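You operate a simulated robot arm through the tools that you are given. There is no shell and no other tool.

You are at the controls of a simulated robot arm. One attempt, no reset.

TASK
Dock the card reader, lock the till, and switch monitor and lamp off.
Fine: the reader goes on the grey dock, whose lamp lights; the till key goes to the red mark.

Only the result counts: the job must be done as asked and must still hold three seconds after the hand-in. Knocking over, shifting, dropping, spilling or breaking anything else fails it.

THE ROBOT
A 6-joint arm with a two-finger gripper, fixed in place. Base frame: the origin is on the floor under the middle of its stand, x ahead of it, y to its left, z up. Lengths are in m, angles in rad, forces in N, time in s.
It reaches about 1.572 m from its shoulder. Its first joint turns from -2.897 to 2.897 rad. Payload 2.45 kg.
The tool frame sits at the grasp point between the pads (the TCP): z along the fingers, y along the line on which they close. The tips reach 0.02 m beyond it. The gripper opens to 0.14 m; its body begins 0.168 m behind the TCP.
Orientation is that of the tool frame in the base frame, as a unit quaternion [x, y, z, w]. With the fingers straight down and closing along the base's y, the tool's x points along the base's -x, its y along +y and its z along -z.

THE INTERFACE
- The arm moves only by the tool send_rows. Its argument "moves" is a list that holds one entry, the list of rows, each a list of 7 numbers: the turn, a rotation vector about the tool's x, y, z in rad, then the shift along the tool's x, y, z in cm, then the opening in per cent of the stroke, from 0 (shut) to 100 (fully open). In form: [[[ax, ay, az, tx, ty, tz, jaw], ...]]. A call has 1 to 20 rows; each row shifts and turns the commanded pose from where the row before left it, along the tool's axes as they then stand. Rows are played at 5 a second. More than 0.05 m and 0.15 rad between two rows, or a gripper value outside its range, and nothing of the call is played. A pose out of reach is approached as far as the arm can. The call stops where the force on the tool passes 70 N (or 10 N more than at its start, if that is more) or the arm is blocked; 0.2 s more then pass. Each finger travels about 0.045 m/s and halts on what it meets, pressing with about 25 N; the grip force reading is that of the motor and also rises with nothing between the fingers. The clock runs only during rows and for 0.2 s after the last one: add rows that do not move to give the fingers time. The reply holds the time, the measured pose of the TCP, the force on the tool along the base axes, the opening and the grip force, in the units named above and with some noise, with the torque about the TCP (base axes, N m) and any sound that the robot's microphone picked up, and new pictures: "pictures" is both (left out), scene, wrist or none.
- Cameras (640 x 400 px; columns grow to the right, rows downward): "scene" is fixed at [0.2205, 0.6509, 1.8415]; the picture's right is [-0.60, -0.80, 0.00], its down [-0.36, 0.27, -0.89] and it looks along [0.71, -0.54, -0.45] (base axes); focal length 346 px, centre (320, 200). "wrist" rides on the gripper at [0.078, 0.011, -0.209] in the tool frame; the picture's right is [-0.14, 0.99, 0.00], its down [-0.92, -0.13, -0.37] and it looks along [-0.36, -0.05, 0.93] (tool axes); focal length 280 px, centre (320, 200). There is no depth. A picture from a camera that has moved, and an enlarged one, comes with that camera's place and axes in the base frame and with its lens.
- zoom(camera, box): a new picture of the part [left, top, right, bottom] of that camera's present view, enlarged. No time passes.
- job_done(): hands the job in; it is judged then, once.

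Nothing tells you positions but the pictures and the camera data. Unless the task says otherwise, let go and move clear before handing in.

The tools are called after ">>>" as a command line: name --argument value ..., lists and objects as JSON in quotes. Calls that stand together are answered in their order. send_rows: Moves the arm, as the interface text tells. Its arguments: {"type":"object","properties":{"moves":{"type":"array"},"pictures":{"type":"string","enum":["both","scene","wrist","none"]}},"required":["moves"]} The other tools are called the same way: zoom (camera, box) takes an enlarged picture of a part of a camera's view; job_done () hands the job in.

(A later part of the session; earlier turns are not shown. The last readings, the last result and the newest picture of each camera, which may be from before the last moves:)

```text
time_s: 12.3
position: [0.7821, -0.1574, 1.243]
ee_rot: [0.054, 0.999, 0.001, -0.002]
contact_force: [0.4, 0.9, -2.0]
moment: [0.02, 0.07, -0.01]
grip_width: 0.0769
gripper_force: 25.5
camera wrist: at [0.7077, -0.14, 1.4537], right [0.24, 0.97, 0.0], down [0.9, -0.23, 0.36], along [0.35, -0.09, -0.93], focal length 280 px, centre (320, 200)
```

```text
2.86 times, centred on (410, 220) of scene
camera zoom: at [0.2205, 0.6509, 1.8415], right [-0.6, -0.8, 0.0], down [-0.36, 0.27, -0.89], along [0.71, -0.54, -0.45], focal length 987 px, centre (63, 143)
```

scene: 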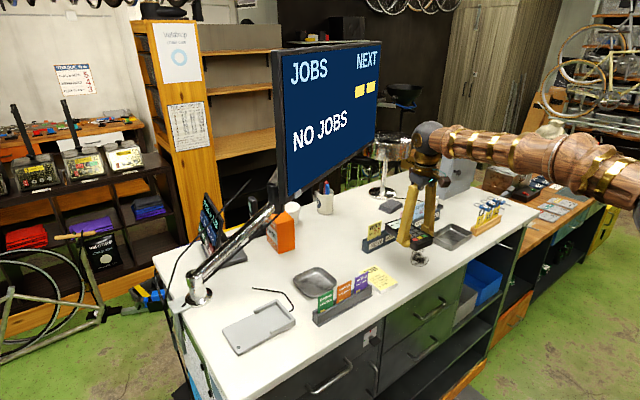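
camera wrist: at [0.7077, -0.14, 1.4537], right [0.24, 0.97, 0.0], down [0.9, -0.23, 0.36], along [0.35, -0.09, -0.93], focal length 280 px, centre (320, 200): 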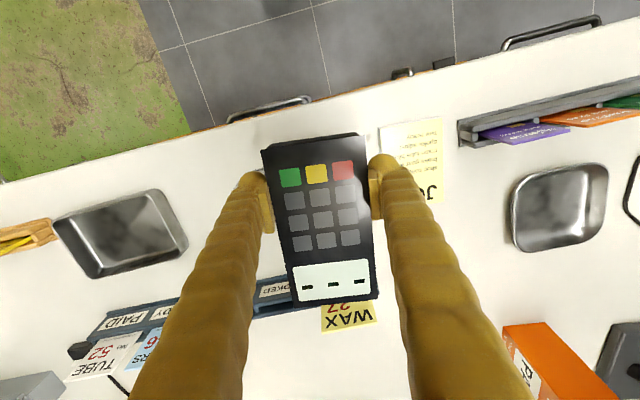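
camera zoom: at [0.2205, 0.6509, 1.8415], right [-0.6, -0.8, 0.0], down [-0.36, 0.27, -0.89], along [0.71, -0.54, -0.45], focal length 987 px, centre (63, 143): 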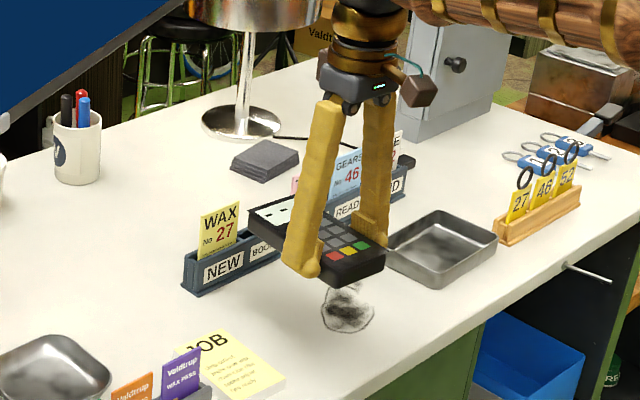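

The reader hangs level and is light. I'll carry it toward the dock and stop short at y≈0.10, so that the wrist camera sees the dock clearly to the side of the fingers.

>>> send_rows --moves '[[[0, 0, -0.107, 0, 0, -0.5, 40], [0, 0, 0, 0.46, 3.68, -0.1, 40], [0, 0, 0, 0.46, 3.68, -0.1, 40], [0, 0, 0, 0.46, 3.68, -0.1, 40], [0, 0, 0, 0.46, 3.68, -0.1, 40], [0, 0, 0, 0.46, 3.68, -0.1, 40], [0, 0, 0, 0.46, 3.68, -0.1, 40], [0, 0, 0, 0.46, 3.68, -0.1, 40], [0, 0, 0, 0, 0, 0, 40]]]' --pictures "both"

>>> zoom --camera "wrist" --box '[440, 120, 620, 260]'

```text
time_s: 14.3
position: [0.752, 0.0989, 1.2585]
ee_rot: [-0.001, 1.0, 0.002, -0.002]
contact_force: [-0.2, 0.6, -3.0]
moment: [0.01, 0.1, -0.01]
grip_width: 0.0772
gripper_force: 24.5
camera wrist: at [0.6737, 0.1084, 1.4683], right [0.14, 0.99, 0.0], down [0.92, -0.13, 0.36], along [0.36, -0.05, -0.93], focal length 280 px, centre (320, 200)
```

scene: 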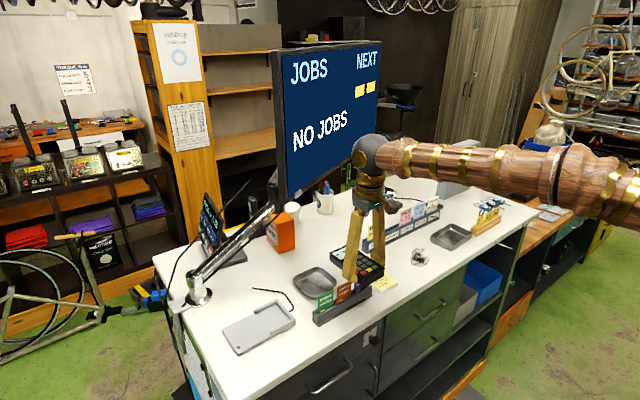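
wrist: 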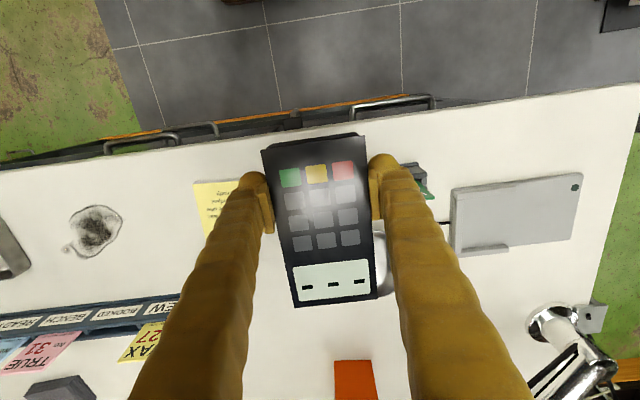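

```text
2.86 times, centred on (530, 190) of wrist
camera zoom: at [0.6737, 0.1084, 1.4683], right [0.14, 0.99, 0.0], down [0.92, -0.13, 0.36], along [0.36, -0.05, -0.93], focal length 801 px, centre (-280, 229)
```

zoom: 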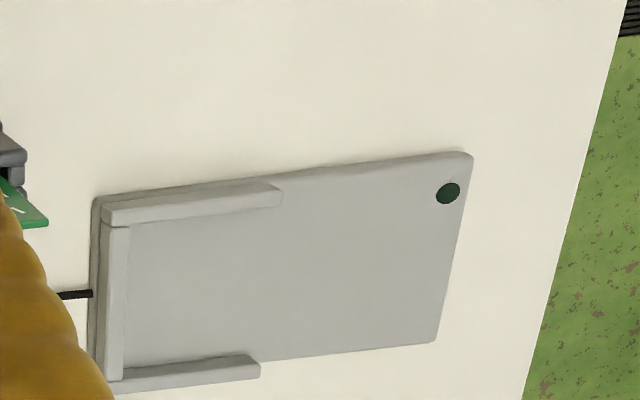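

The dock is now clearly visible. I'll zoom in further on its two ends to measure the pocket between the rails.

>>> zoom --camera "wrist" --box '[445, 175, 535, 265]'

>>> zoom --camera "wrist" --box '[520, 160, 600, 250]'

>>> zoom --camera "scene" --box '[250, 290, 310, 330]'

```text
4.44 times, centred on (490, 220) of wrist
camera zoom: at [0.6737, 0.1084, 1.4683], right [0.14, 0.99, 0.0], down [0.92, -0.13, 0.36], along [0.36, -0.05, -0.93], focal length 1246 px, centre (-436, 111)
```

zoom: 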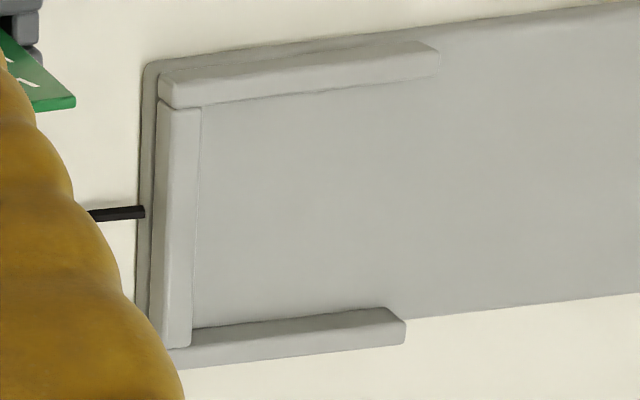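

```text
4.44 times, centred on (560, 205) of wrist
camera zoom: at [0.6737, 0.1084, 1.4683], right [0.14, 0.99, 0.0], down [0.92, -0.13, 0.36], along [0.36, -0.05, -0.93], focal length 1246 px, centre (-747, 178)
```

zoom: 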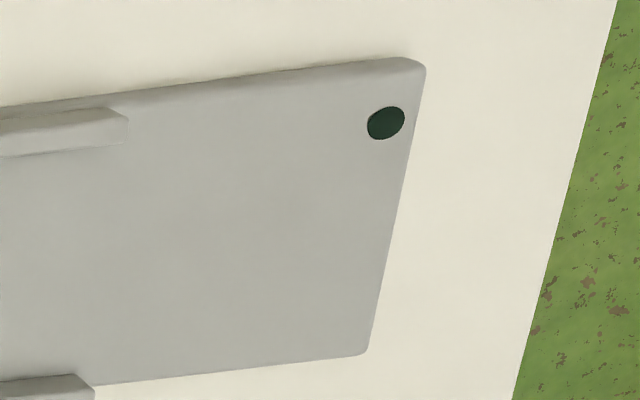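

```text
10.00 times, centred on (280, 310) of scene
camera zoom: at [0.2205, 0.6509, 1.8415], right [-0.6, -0.8, 0.0], down [-0.36, 0.27, -0.89], along [0.71, -0.54, -0.45], focal length 3456 px, centre (720, -900)
```

zoom: 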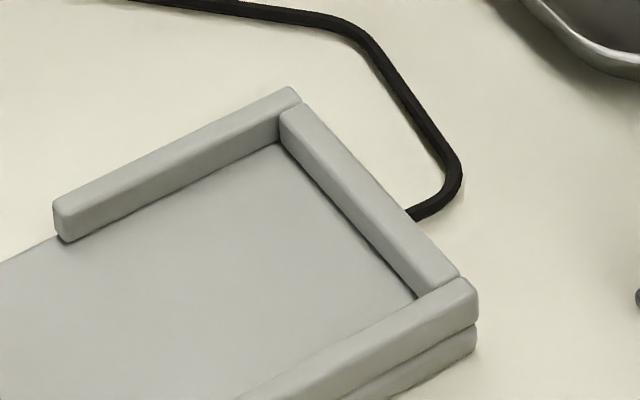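

The dock pocket is about 0.088 wide, centred at x≈0.879, with its back wall at y≈0.282 and no noticeable yaw. The reader should go in with its screen end against the wall and the tool at (0.879, 0.390). I'll rotate the tool 90° first.

>>> send_rows --moves '[[[0, 0, 0.143, 0, 0, 0, 40], [0, 0, 0.143, 0, 0, 0, 40], [0, 0, 0.143, 0, 0, 0, 40], [0, 0, 0.143, 0, 0, 0, 40], [0, 0, 0.143, 0, 0, 0, 40], [0, 0, 0.143, 0, 0, 0, 40], [0, 0, 0.143, 0, 0, 0, 40], [0, 0, 0.143, 0, 0, 0, 40], [0, 0, 0.143, 0, 0, 0, 40], [0, 0, 0.143, 0, 0, 0, 40], [0, 0, 0.143, 0, 0, 0, 40], [0, 0, 0, 0, 0, 0, 40]]]' --pictures "both"

```text
time_s: 16.9
position: [0.7533, 0.1006, 1.2572]
ee_rot: [0.707, 0.707, 0.0, -0.001]
contact_force: [-0.3, 0.5, -2.0]
moment: [0.09, 0.07, 0.04]
grip_width: 0.0775
gripper_force: 24.8
camera wrist: at [0.7648, 0.1768, 1.4672], right [0.99, -0.14, 0.0], down [-0.13, -0.92, 0.37], along [-0.06, -0.36, -0.93], focal length 280 px, centre (320, 200)
```

scene: 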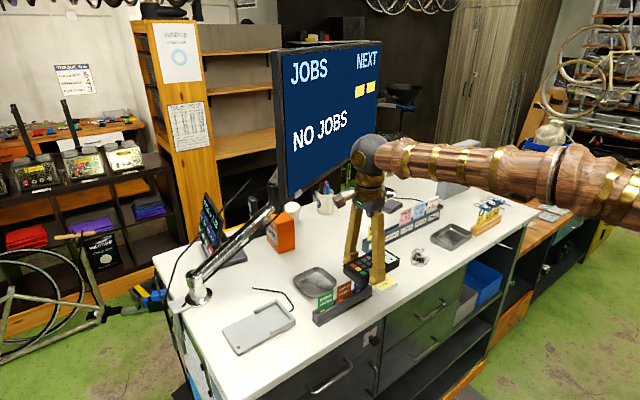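
wrist: 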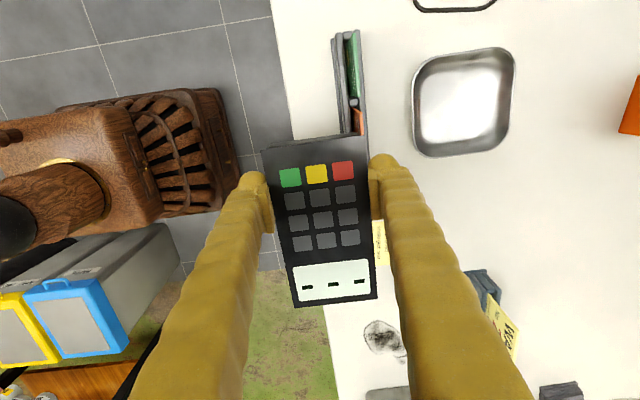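

The rotation worked and the reader's screen end points to -y. I'll move to y≈0.39 first, then to x≈0.879, staying high above the dock.

>>> send_rows --moves '[[[0, 0, 0, 4.13, 0, 0, 40], [0, 0, 0, 4.13, 0, 0, 40], [0, 0, 0, 4.13, 0, 0, 40], [0, 0, 0, 4.13, 0, 0, 40], [0, 0, 0, 4.13, 0, 0, 40], [0, 0, 0, 4.13, 0, 0, 40], [0, 0, 0, 4.13, 0, 0, 40], [0, 0, 0, 0, 3.15, 0, 40], [0, 0, 0, 0, 3.15, 0, 40], [0, 0, 0, 0, 3.15, 0, 40], [0, 0, 0, 0, 3.15, 0, 40], [0, 0, 0, 0, 0, 0, 40]]]' --pictures "both"

>>> zoom --camera "scene" --box '[180, 180, 360, 370]'

```text
time_s: 19.5
position: [0.8779, 0.3894, 1.2565]
ee_rot: [0.707, 0.707, -0.001, -0.002]
contact_force: [0.3, 0.0, -2.9]
moment: [0.09, 0.0, 0.0]
grip_width: 0.0773
gripper_force: 25.1
camera wrist: at [0.8904, 0.4664, 1.4667], right [0.99, -0.14, 0.0], down [-0.13, -0.92, 0.37], along [-0.05, -0.36, -0.93], focal length 280 px, centre (320, 200)
```

scene: 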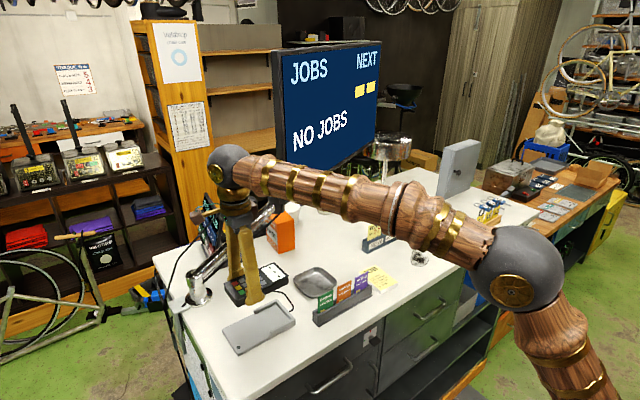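
wrist: 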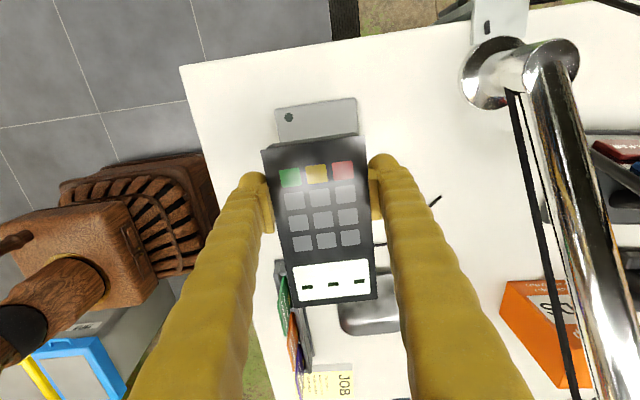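

```text
2.11 times, centred on (270, 275) of scene
camera zoom: at [0.2205, 0.6509, 1.8415], right [-0.6, -0.8, 0.0], down [-0.36, 0.27, -0.89], along [0.71, -0.54, -0.45], focal length 728 px, centre (425, 42)
```

zoom: 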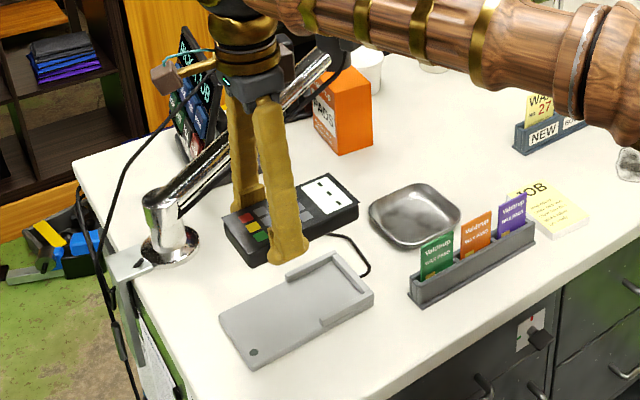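

The reader is above the dock. I'll zoom the wrist view to check lateral alignment against the visible dock end before lowering.

>>> zoom --camera "wrist" --box '[240, 80, 400, 180]'

```text
4.00 times, centred on (320, 130) of wrist
camera zoom: at [0.8904, 0.4664, 1.4667], right [0.99, -0.14, 0.0], down [-0.13, -0.92, 0.37], along [-0.05, -0.36, -0.93], focal length 1122 px, centre (320, 480)
```

zoom: 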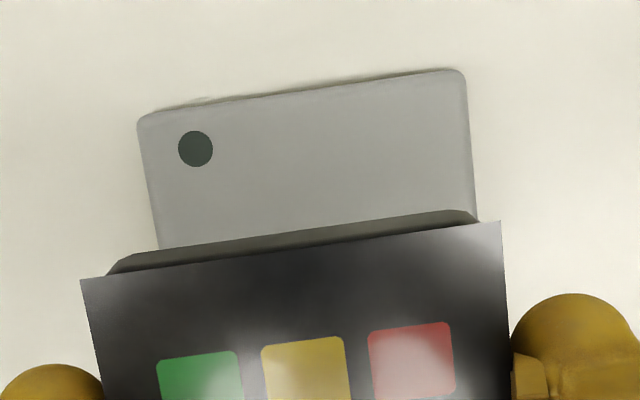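

The dock end is at x 0.831–0.932, so its centre is x≈0.881. I'll shift 2 mm in x, back off 4 mm from the wall and descend to just above the rails to look again.

>>> send_rows --moves '[[[0, 0, 0, 0.4, 0.22, 0, 40], [0, 0, 0, 0, 0, 3.0, 40], [0, 0, 0, 0, 0, 3.0, 40], [0, 0, 0, 0, 0, 2.5, 40], [0, 0, 0, 0, 0, 1.7, 40], [0, 0, 0, 0, 0, 0, 40]]]' --pictures "both"

>>> zoom --camera "wrist" --box '[230, 70, 410, 320]'

>>> zoom --camera "scene" --box '[210, 260, 310, 360]'

```text
time_s: 20.9
position: [0.8811, 0.3934, 1.1535]
ee_rot: [0.707, 0.707, -0.001, -0.002]
contact_force: [-0.3, -0.6, -2.4]
moment: [0.1, -0.02, 0.0]
grip_width: 0.0774
gripper_force: 25.0
camera wrist: at [0.892, 0.469, 1.3639], right [0.99, -0.14, 0.0], down [-0.13, -0.92, 0.37], along [-0.05, -0.36, -0.93], focal length 280 px, centre (320, 200)
```

scene: 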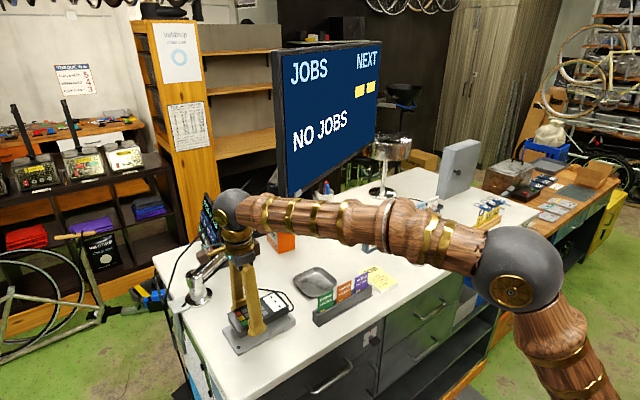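
wrist: 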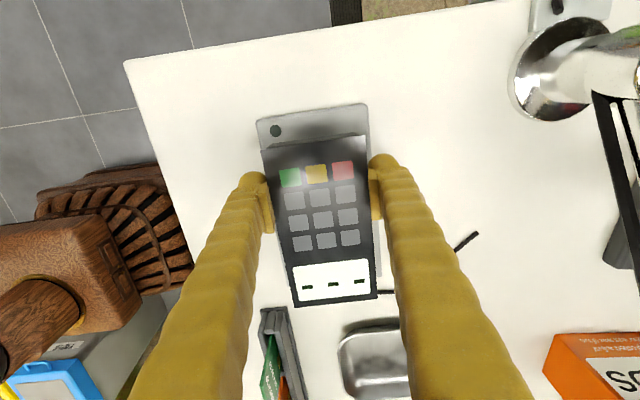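

```text
1.60 times, centred on (320, 195) of wrist
camera zoom: at [0.892, 0.469, 1.3639], right [0.99, -0.14, 0.0], down [-0.13, -0.92, 0.37], along [-0.05, -0.36, -0.93], focal length 449 px, centre (320, 208)
```

zoom: 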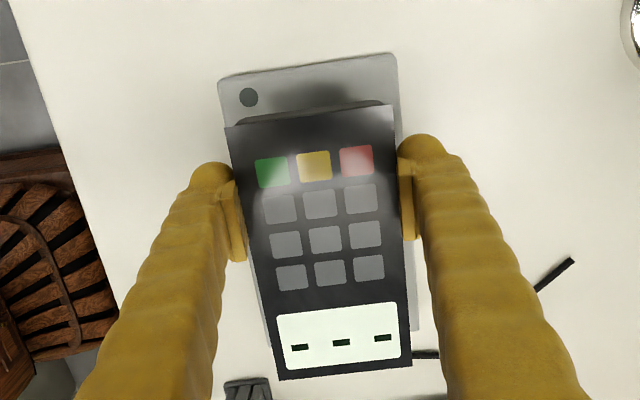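

```text
4.00 times, centred on (260, 310) of scene
camera zoom: at [0.2205, 0.6509, 1.8415], right [-0.6, -0.8, 0.0], down [-0.36, 0.27, -0.89], along [0.71, -0.54, -0.45], focal length 1382 px, centre (560, -240)
```

zoom: 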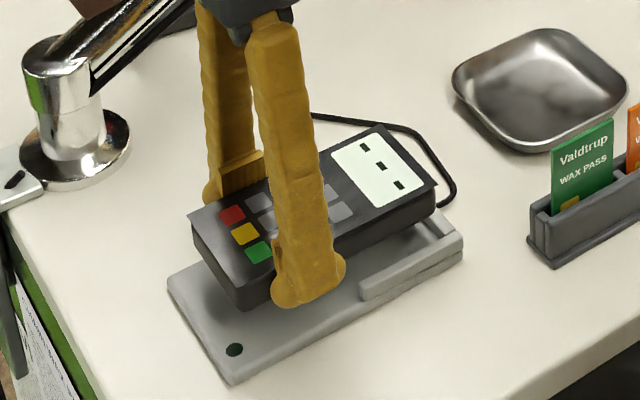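

Alignment looks good from both views. I'll lower slowly until the reader's underside should be near the plate.

>>> send_rows --moves '[[[0, 0, 0, 0, 0, 0.6, 40], [0, 0, 0, 0, 0, 0.5, 40], [0, 0, 0, 0, 0, 0.4, 40], [0, 0, 0, 0, 0, 0.3, 40], [0, 0, 0, 0, 0, 0.2, 40], [0, 0, 0, 0, 0, 0.2, 40], [0, 0, 0, 0, 0, 0, 40]]]' --pictures "both"

>>> zoom --camera "scene" --box '[220, 280, 310, 350]'

```text
time_s: 22.5
position: [0.882, 0.3934, 1.1338]
ee_rot: [0.707, 0.707, -0.001, -0.002]
contact_force: [0.4, 0.3, -2.2]
moment: [0.07, -0.02, 0.01]
grip_width: 0.0771
gripper_force: 24.5
camera wrist: at [0.893, 0.4706, 1.3438], right [0.99, -0.14, 0.0], down [-0.13, -0.92, 0.37], along [-0.05, -0.36, -0.93], focal length 280 px, centre (320, 200)
```

scene: 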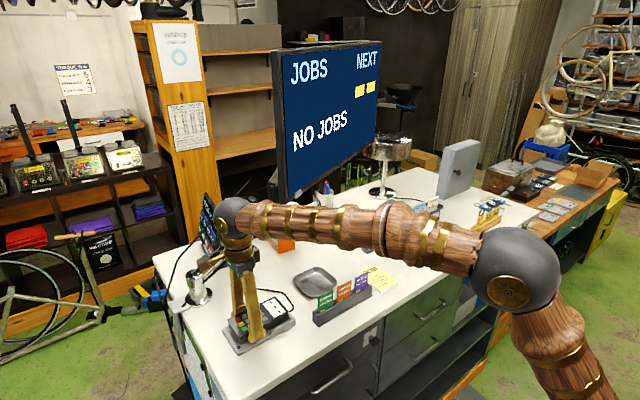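
wrist: 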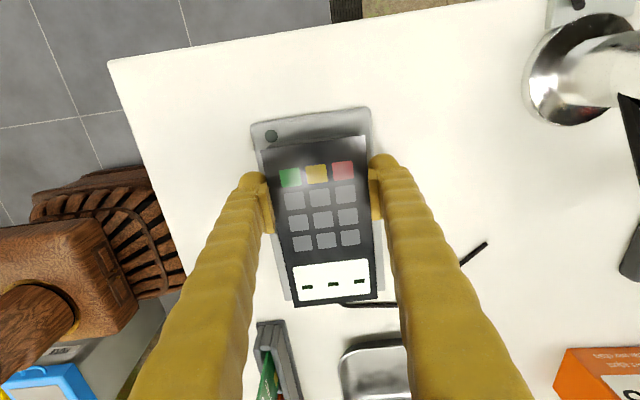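

```text
5.71 times, centred on (265, 315) of scene
camera zoom: at [0.2205, 0.6509, 1.8415], right [-0.6, -0.8, 0.0], down [-0.36, 0.27, -0.89], along [0.71, -0.54, -0.45], focal length 1975 px, centre (634, -457)
```

zoom: 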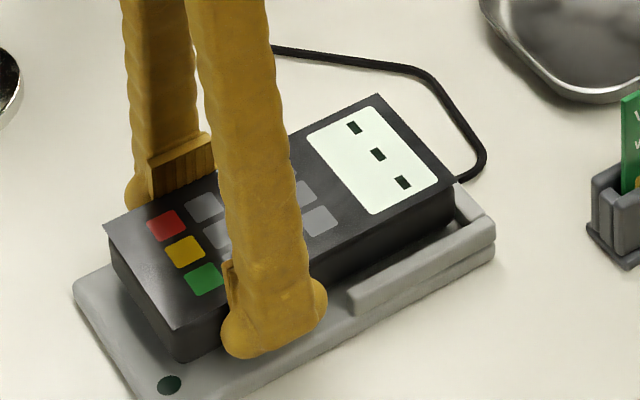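

The reader is just between the rails with no contact yet. I'll zoom on the screen end to see its relation to the back wall.

>>> zoom --camera "wrist" --box '[260, 240, 410, 330]'

>>> zoom --camera "scene" --box '[265, 290, 315, 330]'

```text
4.27 times, centred on (335, 285) of wrist
camera zoom: at [0.893, 0.4706, 1.3438], right [0.99, -0.14, 0.0], down [-0.13, -0.92, 0.37], along [-0.05, -0.36, -0.93], focal length 1196 px, centre (256, -163)
```

zoom: 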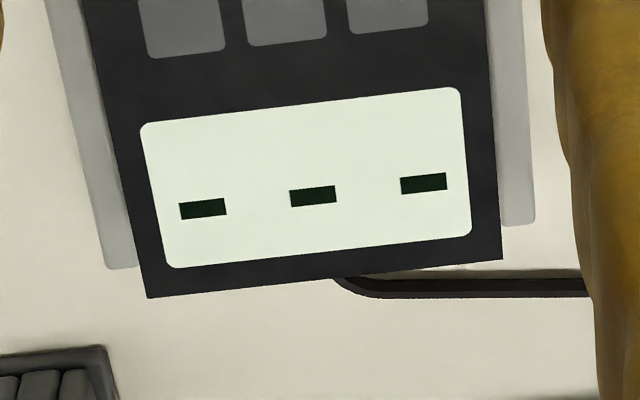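

```text
10.00 times, centred on (290, 310) of scene
camera zoom: at [0.2205, 0.6509, 1.8415], right [-0.6, -0.8, 0.0], down [-0.36, 0.27, -0.89], along [0.71, -0.54, -0.45], focal length 3456 px, centre (620, -900)
```

zoom: 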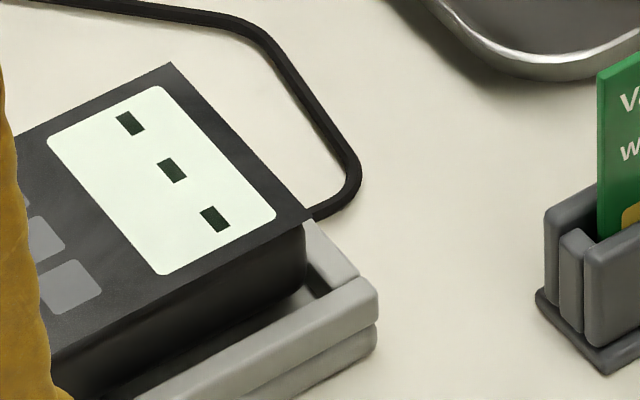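

The reader is centred between the rails with a gap to the back wall. I'll lower in 1.5 mm steps until it touches the plate.

>>> send_rows --moves '[[[0, 0, 0, 0, 0, 0.2, 40], [0, 0, 0, 0, 0, 0.15, 40], [0, 0, 0, 0, 0, 0.15, 40], [0, 0, 0, 0, 0, 0, 40]]]' --pictures "wrist"

```text
time_s: 23.5
position: [0.8807, 0.3928, 1.1287]
ee_rot: [0.707, 0.708, 0.0, -0.003]
contact_force: [0.0, 0.4, -2.2]
moment: [0.06, 0.03, -0.02]
grip_width: 0.0772
gripper_force: 25.0
camera wrist: at [0.8927, 0.4698, 1.3384], right [0.99, -0.14, 0.0], down [-0.13, -0.92, 0.37], along [-0.05, -0.36, -0.93], focal length 280 px, centre (320, 200)
```

wrist: 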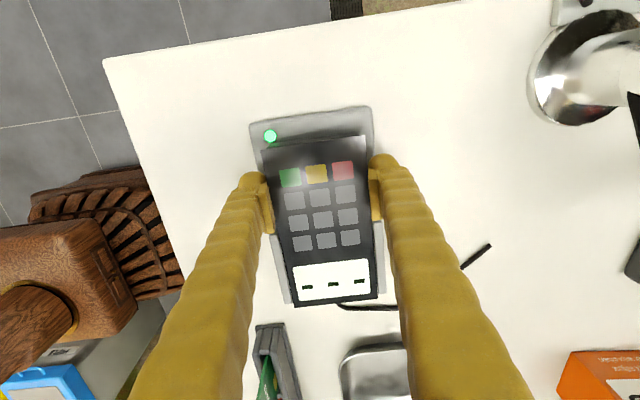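

The dock lamp is lit green already, so this orientation is right. I'll lower the remaining bit until contact shows in the force.

>>> send_rows --moves '[[[0, 0, 0, 0, 0, 0.1, 40], [0, 0, 0, 0, 0, 0.1, 40], [0, 0, 0, 0, 0, 0, 40]]]' --pictures "none"

```text
time_s: 24.3
position: [0.8826, 0.3923, 1.1278]
ee_rot: [0.708, 0.706, -0.001, -0.001]
contact_force: [-0.1, -3.7, 7.5]
moment: [-0.45, -0.35, -0.09]
grip_width: 0.0772
gripper_force: 24.6
```

The reader has touched the plate. I'll ease up slightly and slide it 3 mm toward the back wall to seat it.

>>> send_rows --moves '[[[0, 0, 0, 0, 0, -0.07, 40], [0, 0, 0, -0.15, 0, 0, 40], [0, 0, 0, -0.15, 0, 0, 40], [0, 0, 0, 0, 0, 0, 40]]]' --pictures "both"

>>> zoom --camera "scene" --box '[220, 280, 310, 350]'

```text
time_s: 25.3
position: [0.88, 0.3927, 1.1276]
ee_rot: [0.707, 0.708, -0.001, -0.002]
contact_force: [-1.9, 22.0, 3.5]
moment: [0.07, -0.03, -0.03]
grip_width: 0.0775
gripper_force: 24.4
camera wrist: at [0.8923, 0.468, 1.3374], right [0.99, -0.14, 0.0], down [-0.13, -0.92, 0.37], along [-0.05, -0.36, -0.93], focal length 280 px, centre (320, 200)
```

scene: 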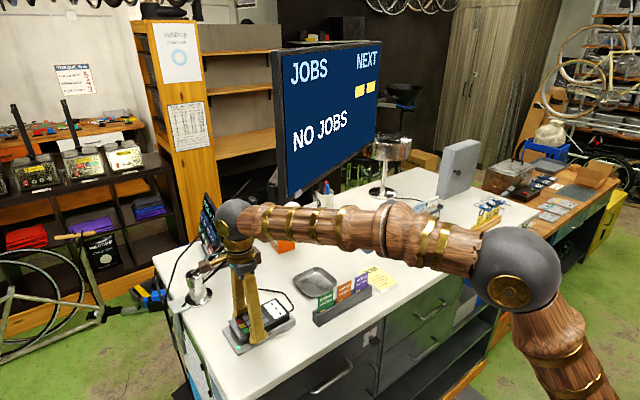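
wrist: 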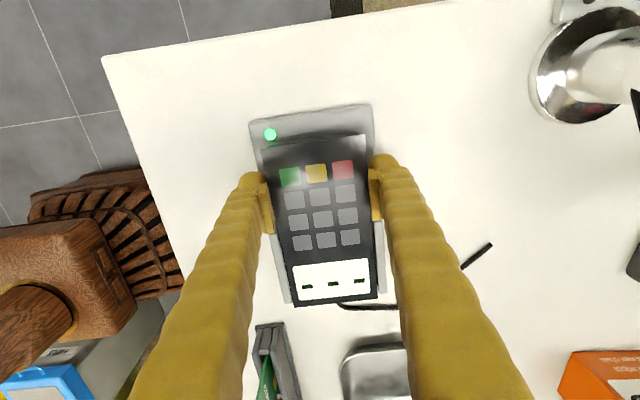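

```text
5.71 times, centred on (265, 315) of scene
camera zoom: at [0.2205, 0.6509, 1.8415], right [-0.6, -0.8, 0.0], down [-0.36, 0.27, -0.89], along [0.71, -0.54, -0.45], focal length 1975 px, centre (634, -457)
```

zoom: 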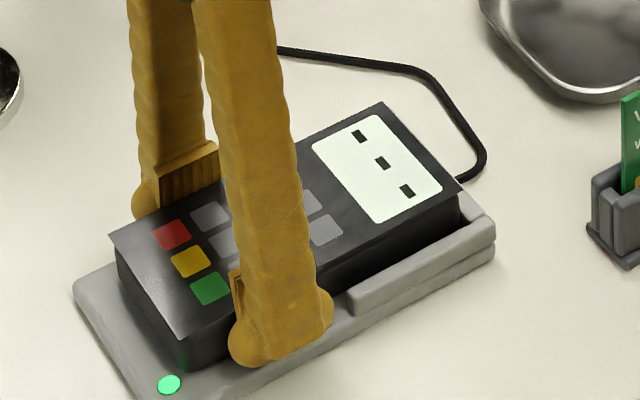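

The 22 N reaction in y shows the reader is seated against the back wall, and the lamp is lit. I'll relax the push, open and lift straight up.

>>> send_rows --moves '[[[0, 0, 0, 0.15, 0, 0, 40], [0, 0, 0, 0, 0, 0, 66], [0, 0, 0, 0, 0, 0, 66], [0, 0, 0, 0, 0, 0, 66], [0, 0, 0, 0, 0, -1.0, 66], [0, 0, 0, 0, 0, -2.0, 66], [0, 0, 0, 0, 0, -4.0, 66], [0, 0, 0, 0, 0, -4.0, 66], [0, 0, 0, 0, 0, -3.0, 66], [0, 0, 0, 0, 0, 0, 66]]]' --pictures "both"

>>> zoom --camera "scene" --box '[220, 280, 310, 350]'

```text
time_s: 27.5
position: [0.8809, 0.3927, 1.2671]
ee_rot: [0.707, 0.707, 0.0, -0.003]
contact_force: [0.6, 0.2, -0.1]
moment: [-0.03, 0.01, 0.03]
grip_width: 0.0921
gripper_force: 0.1
camera wrist: at [0.893, 0.4692, 1.4776], right [0.99, -0.14, 0.0], down [-0.13, -0.92, 0.37], along [-0.05, -0.36, -0.93], focal length 280 px, centre (320, 200)
```

scene: 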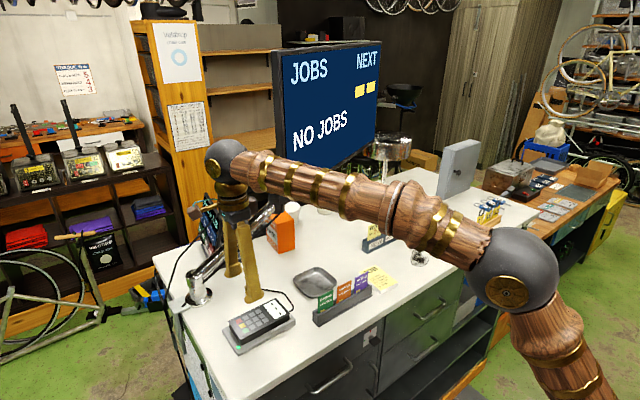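
wrist: 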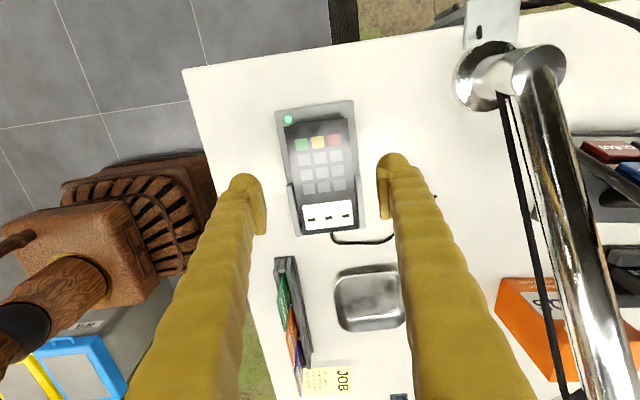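

```text
5.71 times, centred on (265, 315) of scene
camera zoom: at [0.2205, 0.6509, 1.8415], right [-0.6, -0.8, 0.0], down [-0.36, 0.27, -0.89], along [0.71, -0.54, -0.45], focal length 1975 px, centre (634, -457)
```

zoom: 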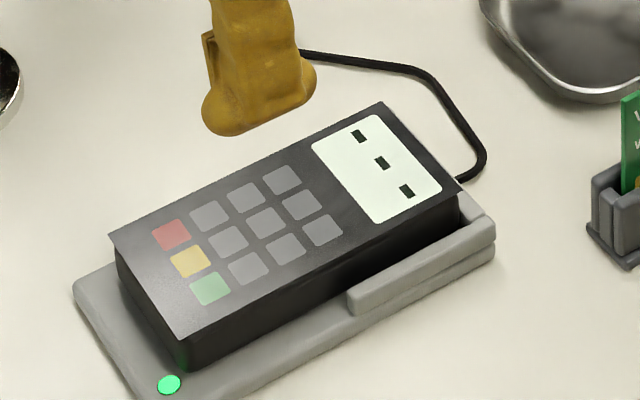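

The reader sits in the dock with the lamp lit. Next is the monitor, so I'll back away from the dock and go to a clear spot in front of it before tilting the hand to look at the button.

>>> send_rows --moves '[[[0, 0, 0, 0, -3.4, -2.0, 66], [0, 0, 0, 0, -3.4, -2.0, 66], [0, 0, 0, 0, -3.4, -2.0, 66], [0, 0, 0, -4.3, 0, -0.9, 90], [0, 0, 0, -4.3, 0, -0.9, 100], [0, 0, 0, -4.3, 0, -0.9, 100], [0, 0, 0, -4.3, 0, -0.9, 100], [0, 0, 0, -4.3, 0, -0.9, 100], [0, 0, 0, -4.3, 0, -0.9, 100], [0, 0, 0, -4.3, 0, -0.9, 100], [0, 0, 0, -4.3, 0, -0.9, 100], [0, 0, 0, 0, 0, 0, 100]]]' --pictures "both"

```text
time_s: 30.1
position: [0.7783, 0.0482, 1.4001]
ee_rot: [0.707, 0.707, -0.002, -0.002]
contact_force: [-0.4, -0.3, -0.1]
moment: [-0.01, 0.02, -0.01]
grip_width: 0.1398
gripper_force: 0.0
camera wrist: at [0.7905, 0.1255, 1.6094], right [0.99, -0.14, 0.0], down [-0.13, -0.92, 0.37], along [-0.06, -0.36, -0.93], focal length 280 px, centre (320, 200)
```

scene: 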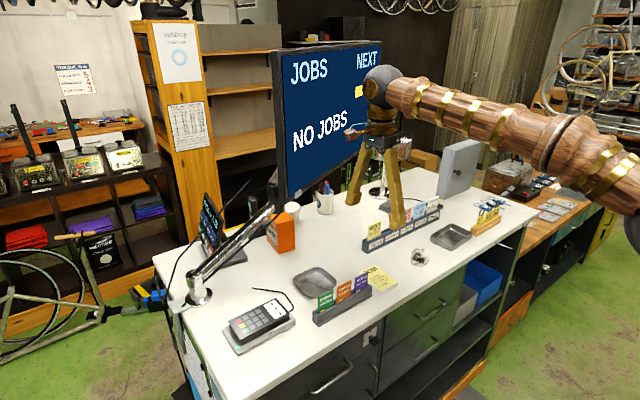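
wrist: 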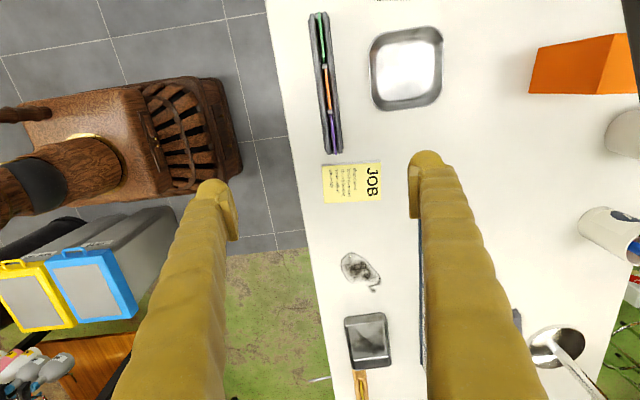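

The arm is clear. I'll tilt the hand forward about 0.75 rad and see whether the arm follows.

>>> send_rows --moves '[[[-0.15, 0, 0, 0, 0, 0, 100], [-0.15, 0, 0, 0, 0, 0, 100], [-0.15, 0, 0, 0, 0, 0, 100], [-0.15, 0, 0, 0, 0, 0, 100], [-0.15, 0, 0, 0, 0, 0, 100], [0, 0, 0, 0, 0, 0, 100]]]' --pictures "both"

```text
time_s: 31.5
position: [0.7798, 0.0479, 1.3974]
ee_rot: [0.659, 0.658, 0.258, 0.257]
contact_force: [1.1, 0.7, -1.0]
moment: [0.0, 0.03, -0.01]
grip_width: 0.1398
gripper_force: 0.1
camera wrist: at [0.645, 0.1247, 1.5605], right [0.73, -0.14, 0.67], down [-0.35, -0.92, 0.18], along [0.59, -0.36, -0.72], focal length 280 px, centre (320, 200)
```

scene: 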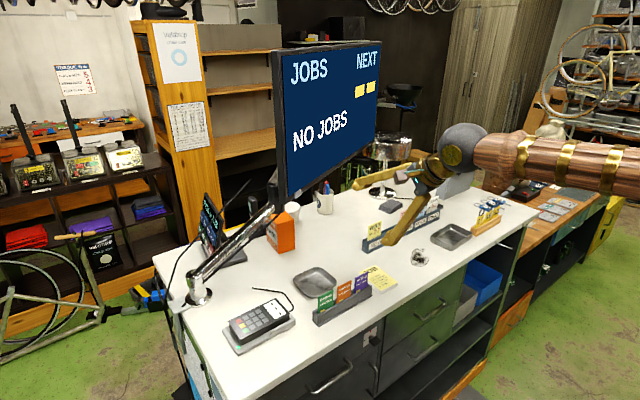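
wrist: 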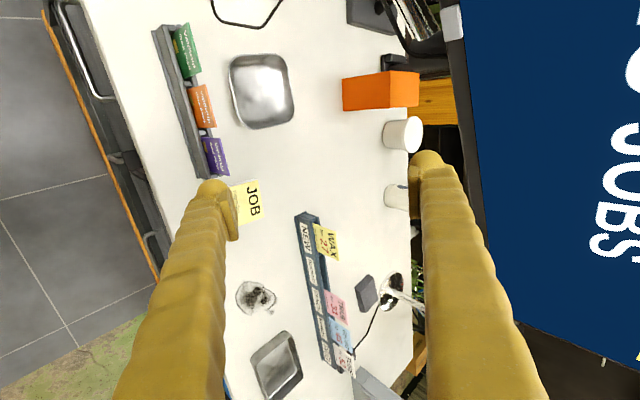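

The tilt works here, and the monitor's white button is visible at the top right of the wrist view. I'll zoom on it.

>>> zoom --camera "wrist" --box '[410, 0, 500, 60]'

>>> zoom --camera "wrist" --box '[300, 200, 440, 400]'

```text
6.67 times, centred on (455, 30) of wrist
camera zoom: at [0.645, 0.1247, 1.5605], right [0.73, -0.14, 0.67], down [-0.35, -0.92, 0.18], along [0.59, -0.36, -0.72], focal length 1869 px, centre (-580, 1333)
```

zoom: 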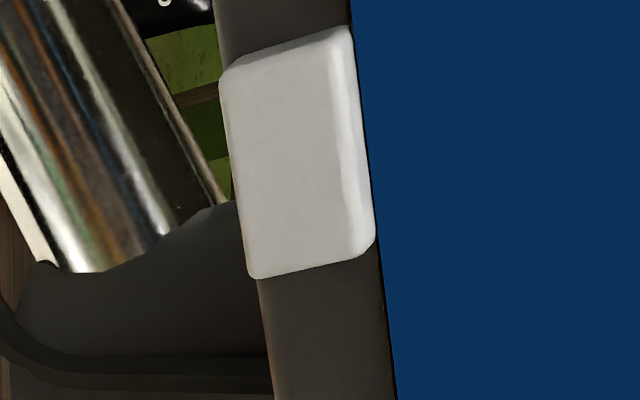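

```text
2.00 times, centred on (370, 300) of wrist
camera zoom: at [0.645, 0.1247, 1.5605], right [0.73, -0.14, 0.67], down [-0.35, -0.92, 0.18], along [0.59, -0.36, -0.72], focal length 561 px, centre (220, 0)
```

zoom: 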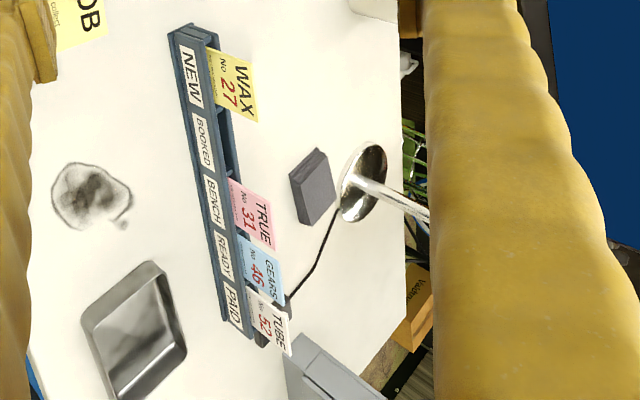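

The button is a flat push key (about 30 × 16 mm) on the front of the lower bezel, near (0.968, 0.169, 1.415). I'll finish tilting to horizontal and yaw to face the screen.

>>> send_rows --moves '[[[-0.137, 0, 0, 0, 0, 0, 100], [-0.137, 0, 0, 0, 0, 0, 100], [-0.137, 0, 0, 0, 0, 0, 100], [-0.137, 0, 0, 0, 0, 0, 100], [-0.137, 0, 0, 0, 0, 0, 100], [-0.137, 0, 0, 0, 0, 0, 100], [0, 0.147, 0, 0, 0, 0, 100], [0, 0.147, 0, 0, 0, 0, 100], [0, 0.147, 0, 0, 0, 0, 100], [0, 0, 0, 0, 0, 0, 100]]]' --pictures "both"

```text
time_s: 33.7
position: [0.7772, 0.0561, 1.3841]
ee_rot: [0.458, 0.654, 0.539, 0.27]
contact_force: [-0.3, 0.0, 0.4]
moment: [0.01, 0.03, -0.02]
grip_width: 0.14
gripper_force: 0.0
out of reach, approached as far as the arm can: row 4, 5, 6, 7, 8, 9
camera wrist: at [0.5704, 0.0286, 1.4641], right [0.37, -0.12, 0.92], down [0.05, -0.99, -0.15], along [0.93, 0.1, -0.36], focal length 280 px, centre (320, 200)
```

scene: 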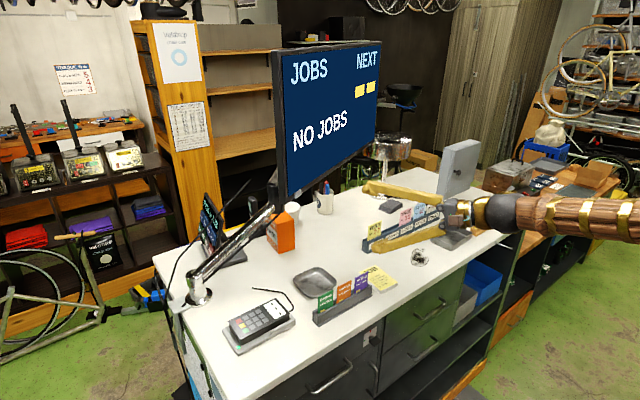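
wrist: 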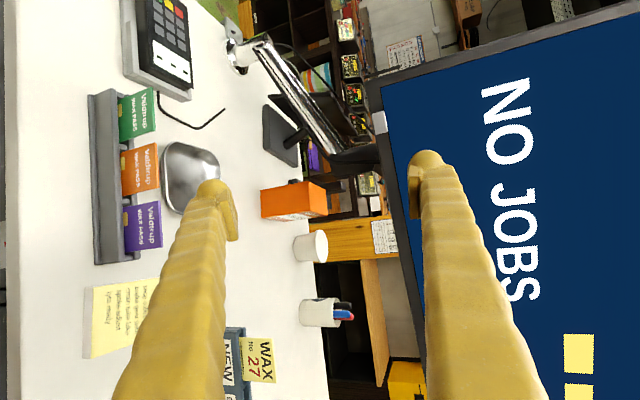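

The hand can't fully level this close to the base, but further out it should. I'll advance 10 cm along the tool axis toward the button, which also moves the wrist to where it can level.

>>> send_rows --moves '[[[0, 0, 0, 0.7, 0, 2.5, 100], [0, 0, 0, 0.7, 0, 2.5, 100], [0, 0, 0, 0.7, 0, 2.5, 100], [0, 0, 0, 0.7, 0, 2.0, 100], [0, 0, 0, 0, 0, 0, 100], [0, 0, 0, 0, 0, 0, 100]]]' --pictures "both"

```text
time_s: 35.1
position: [0.8464, 0.1251, 1.3628]
ee_rot: [0.461, 0.656, 0.535, 0.265]
contact_force: [-0.1, -0.6, 0.2]
moment: [0.02, 0.0, 0.0]
grip_width: 0.1402
gripper_force: 0.1
camera wrist: at [0.6404, 0.0978, 1.4438], right [0.38, -0.12, 0.92], down [0.05, -0.99, -0.15], along [0.93, 0.1, -0.37], focal length 280 px, centre (320, 200)
```

scene: 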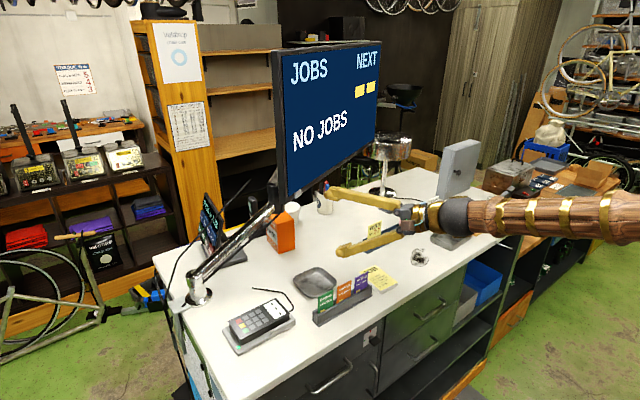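
wrist: 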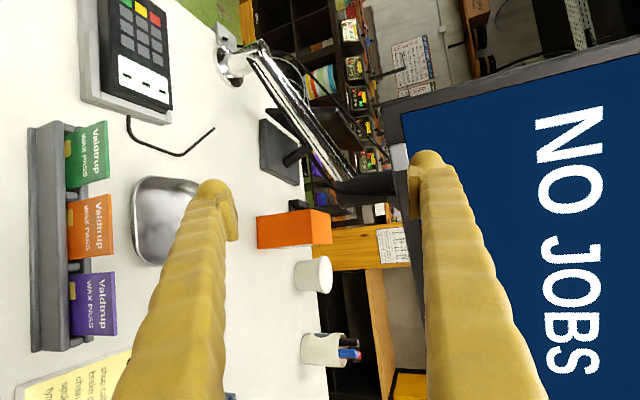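

The hand is now further out but still pitched about 16° down. I'll zoom on the button and corner to refine the screen's plane, then level the tool.

>>> zoom --camera "wrist" --box '[350, 60, 470, 200]'

>>> zoom --camera "wrist" --box '[370, 30, 640, 400]'

```text
2.86 times, centred on (410, 130) of wrist
camera zoom: at [0.6404, 0.0978, 1.4438], right [0.38, -0.12, 0.92], down [0.05, -0.99, -0.15], along [0.93, 0.1, -0.37], focal length 801 px, centre (63, 400)
```

zoom: 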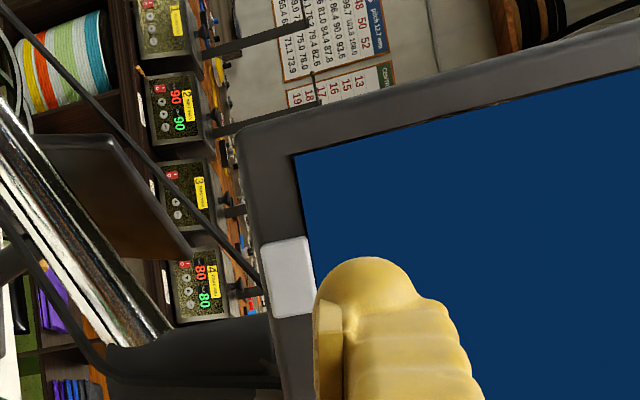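

```text
1.08 times, centred on (505, 215) of wrist (not enlarged: the box is as wide or as high as the picture)
camera zoom: at [0.6404, 0.0978, 1.4438], right [0.38, -0.12, 0.92], down [0.05, -0.99, -0.15], along [0.93, 0.1, -0.37], focal length 303 px, centre (120, 184)
```

zoom: 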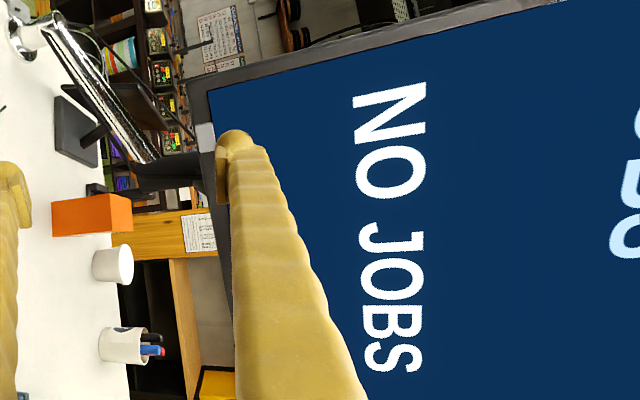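

The button is at about (0.968, 0.168, 1.417) and the screen faces back along roughly (-0.89, -0.45). I'll level the tool to that normal, position it in front of the button with the upper fingertip at button height, and close the fingers.

>>> send_rows --moves '[[[-0.0973, -0.0022, -0.049, 0, 0, 0, 60], [-0.0973, -0.0022, -0.049, 0, 0, 0, 40], [-0.0973, -0.0022, -0.049, 0, 0, 0, 20], [0, 0, 0, -0.84, 1.96, 1.0, 0], [0, 0, 0, -0.84, 1.96, 1.0, 0], [0, 0, 0, 0, 0, 0, 0], [0, 0, 0, 0, 0, 0, 0], [0, 0, 0, 0, 0, 0, 0], [0, 0, 0, 0, 0, 0, 0]]]' --pictures "both"

>>> zoom --camera "wrist" --box '[250, 100, 450, 240]'

```text
time_s: 37.1
position: [0.8723, 0.1176, 1.4026]
ee_rot: [0.371, 0.602, 0.602, 0.37]
contact_force: [-0.5, 0.5, -0.3]
moment: [-0.01, -0.03, 0.05]
grip_width: 0.0
gripper_force: 25.2
camera wrist: at [0.6499, 0.0927, 1.4131], right [0.06, -0.12, 0.99], down [0.09, -0.99, -0.13], along [0.99, 0.09, -0.05], focal length 280 px, centre (320, 200)
```

scene: 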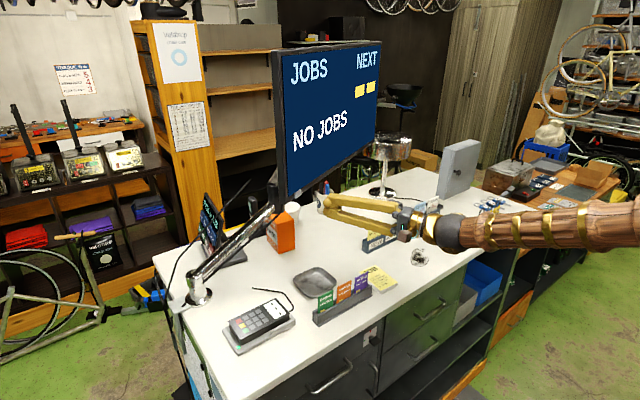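
wrist: 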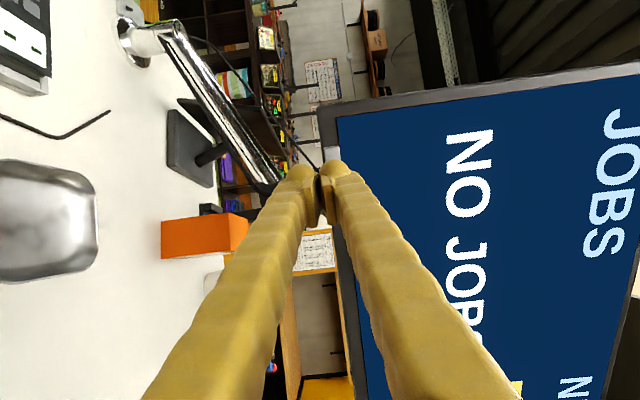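

```text
2.86 times, centred on (350, 170) of wrist
camera zoom: at [0.6499, 0.0927, 1.4131], right [0.06, -0.12, 0.99], down [0.09, -0.99, -0.13], along [0.99, 0.09, -0.05], focal length 801 px, centre (234, 286)
```

zoom: 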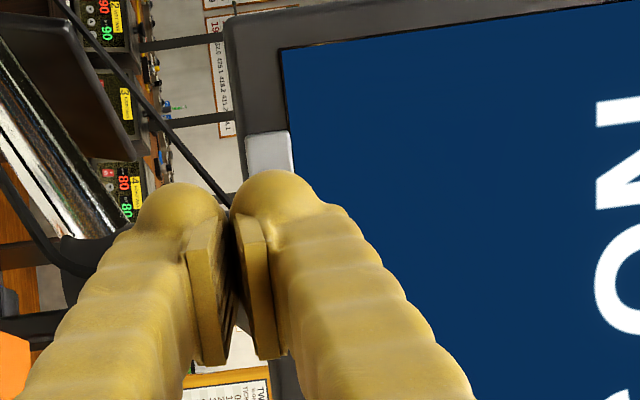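

The tool is level and the upper fingertip lines up with the white button about 9 cm ahead. I'll approach to within about 2 cm.

>>> send_rows --moves '[[[0, 0, 0, 0.1, 0, 2.5, 0], [0, 0, 0, 0, 0, 2.5, 0], [0, 0, 0, 0, 0, 2.0, 0], [0, 0, 0, 0, 0, 0, 0]]]' --pictures "both"

>>> zoom --camera "wrist" --box '[270, 120, 390, 220]'

>>> zoom --camera "scene" --box '[270, 160, 350, 230]'

```text
time_s: 38.1
position: [0.935, 0.1513, 1.4016]
ee_rot: [0.371, 0.601, 0.604, 0.37]
contact_force: [0.1, -0.5, 0.5]
moment: [0.01, 0.02, -0.01]
grip_width: 0.0
gripper_force: 24.9
camera wrist: at [0.7126, 0.1255, 1.4131], right [0.06, -0.12, 0.99], down [0.09, -0.99, -0.13], along [0.99, 0.09, -0.05], focal length 280 px, centre (320, 200)
```

scene: 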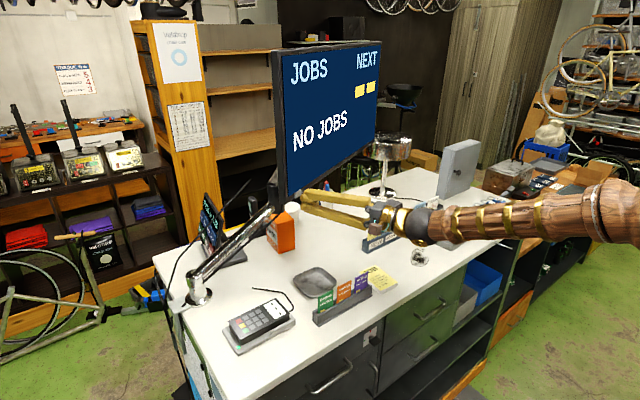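
wrist: 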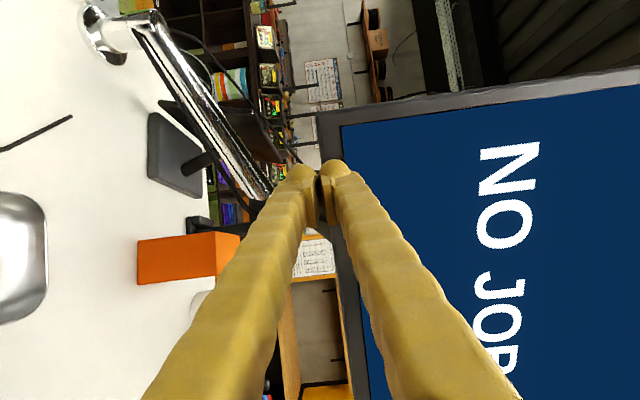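

```text
4.00 times, centred on (330, 170) of wrist
camera zoom: at [0.7126, 0.1255, 1.4131], right [0.06, -0.12, 0.99], down [0.09, -0.99, -0.13], along [0.99, 0.09, -0.05], focal length 1122 px, centre (280, 320)
```

zoom: 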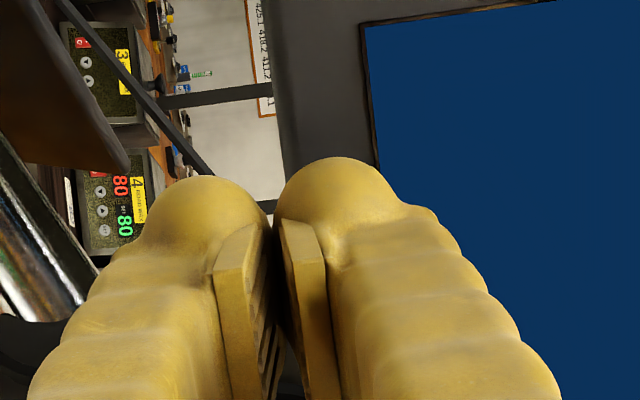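

```text
5.71 times, centred on (310, 195) of scene
camera zoom: at [0.2205, 0.6509, 1.8415], right [-0.6, -0.8, 0.0], down [-0.36, 0.27, -0.89], along [0.71, -0.54, -0.45], focal length 1975 px, centre (377, 229)
```

zoom: 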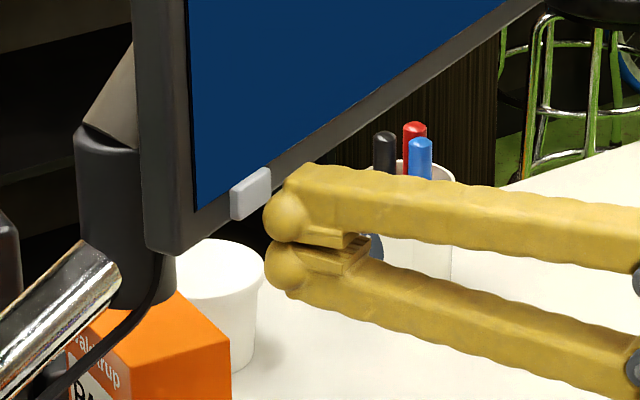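

The tip is about 1.7 cm short of the button and well aligned. I'll advance slowly and watch the force and sound.

>>> send_rows --moves '[[[0, 0, 0, 0, 0, 0.5, 0], [0, 0, 0, 0, 0, 0.4, 0], [0, 0, 0, 0, 0, 0.2, 0], [0, 0, 0, 0, 0, 0.2, 0], [0, 0, 0, 0, 0, 0.2, 0], [0, 0, 0, 0, 0, 0, 0]]]' --pictures "scene"

>>> zoom --camera "scene" --box '[270, 160, 350, 230]'

```text
time_s: 39.5
position: [0.9472, 0.1577, 1.4013]
ee_rot: [0.371, 0.602, 0.603, 0.371]
contact_force: [-1.5, -1.1, 0.0]
moment: [0.02, -0.02, -0.04]
grip_width: 0.0
gripper_force: 25.0
heard: click
```

scene: 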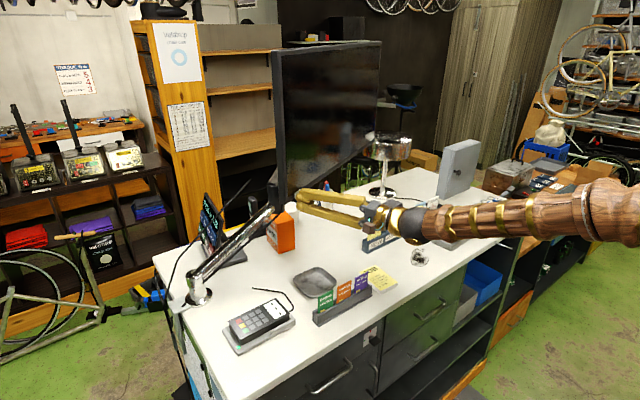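

```text
5.71 times, centred on (310, 195) of scene
camera zoom: at [0.2205, 0.6509, 1.8415], right [-0.6, -0.8, 0.0], down [-0.36, 0.27, -0.89], along [0.71, -0.54, -0.45], focal length 1975 px, centre (377, 229)
```

zoom: 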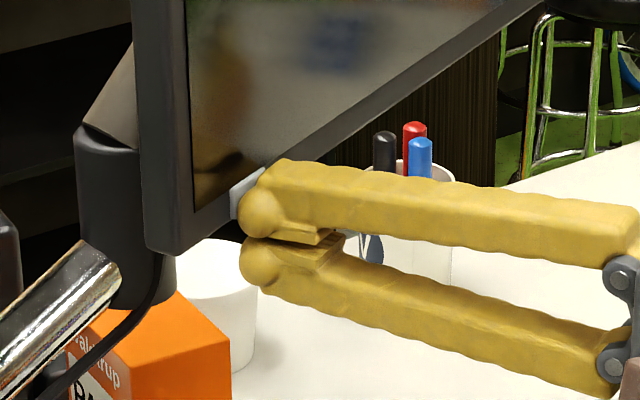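

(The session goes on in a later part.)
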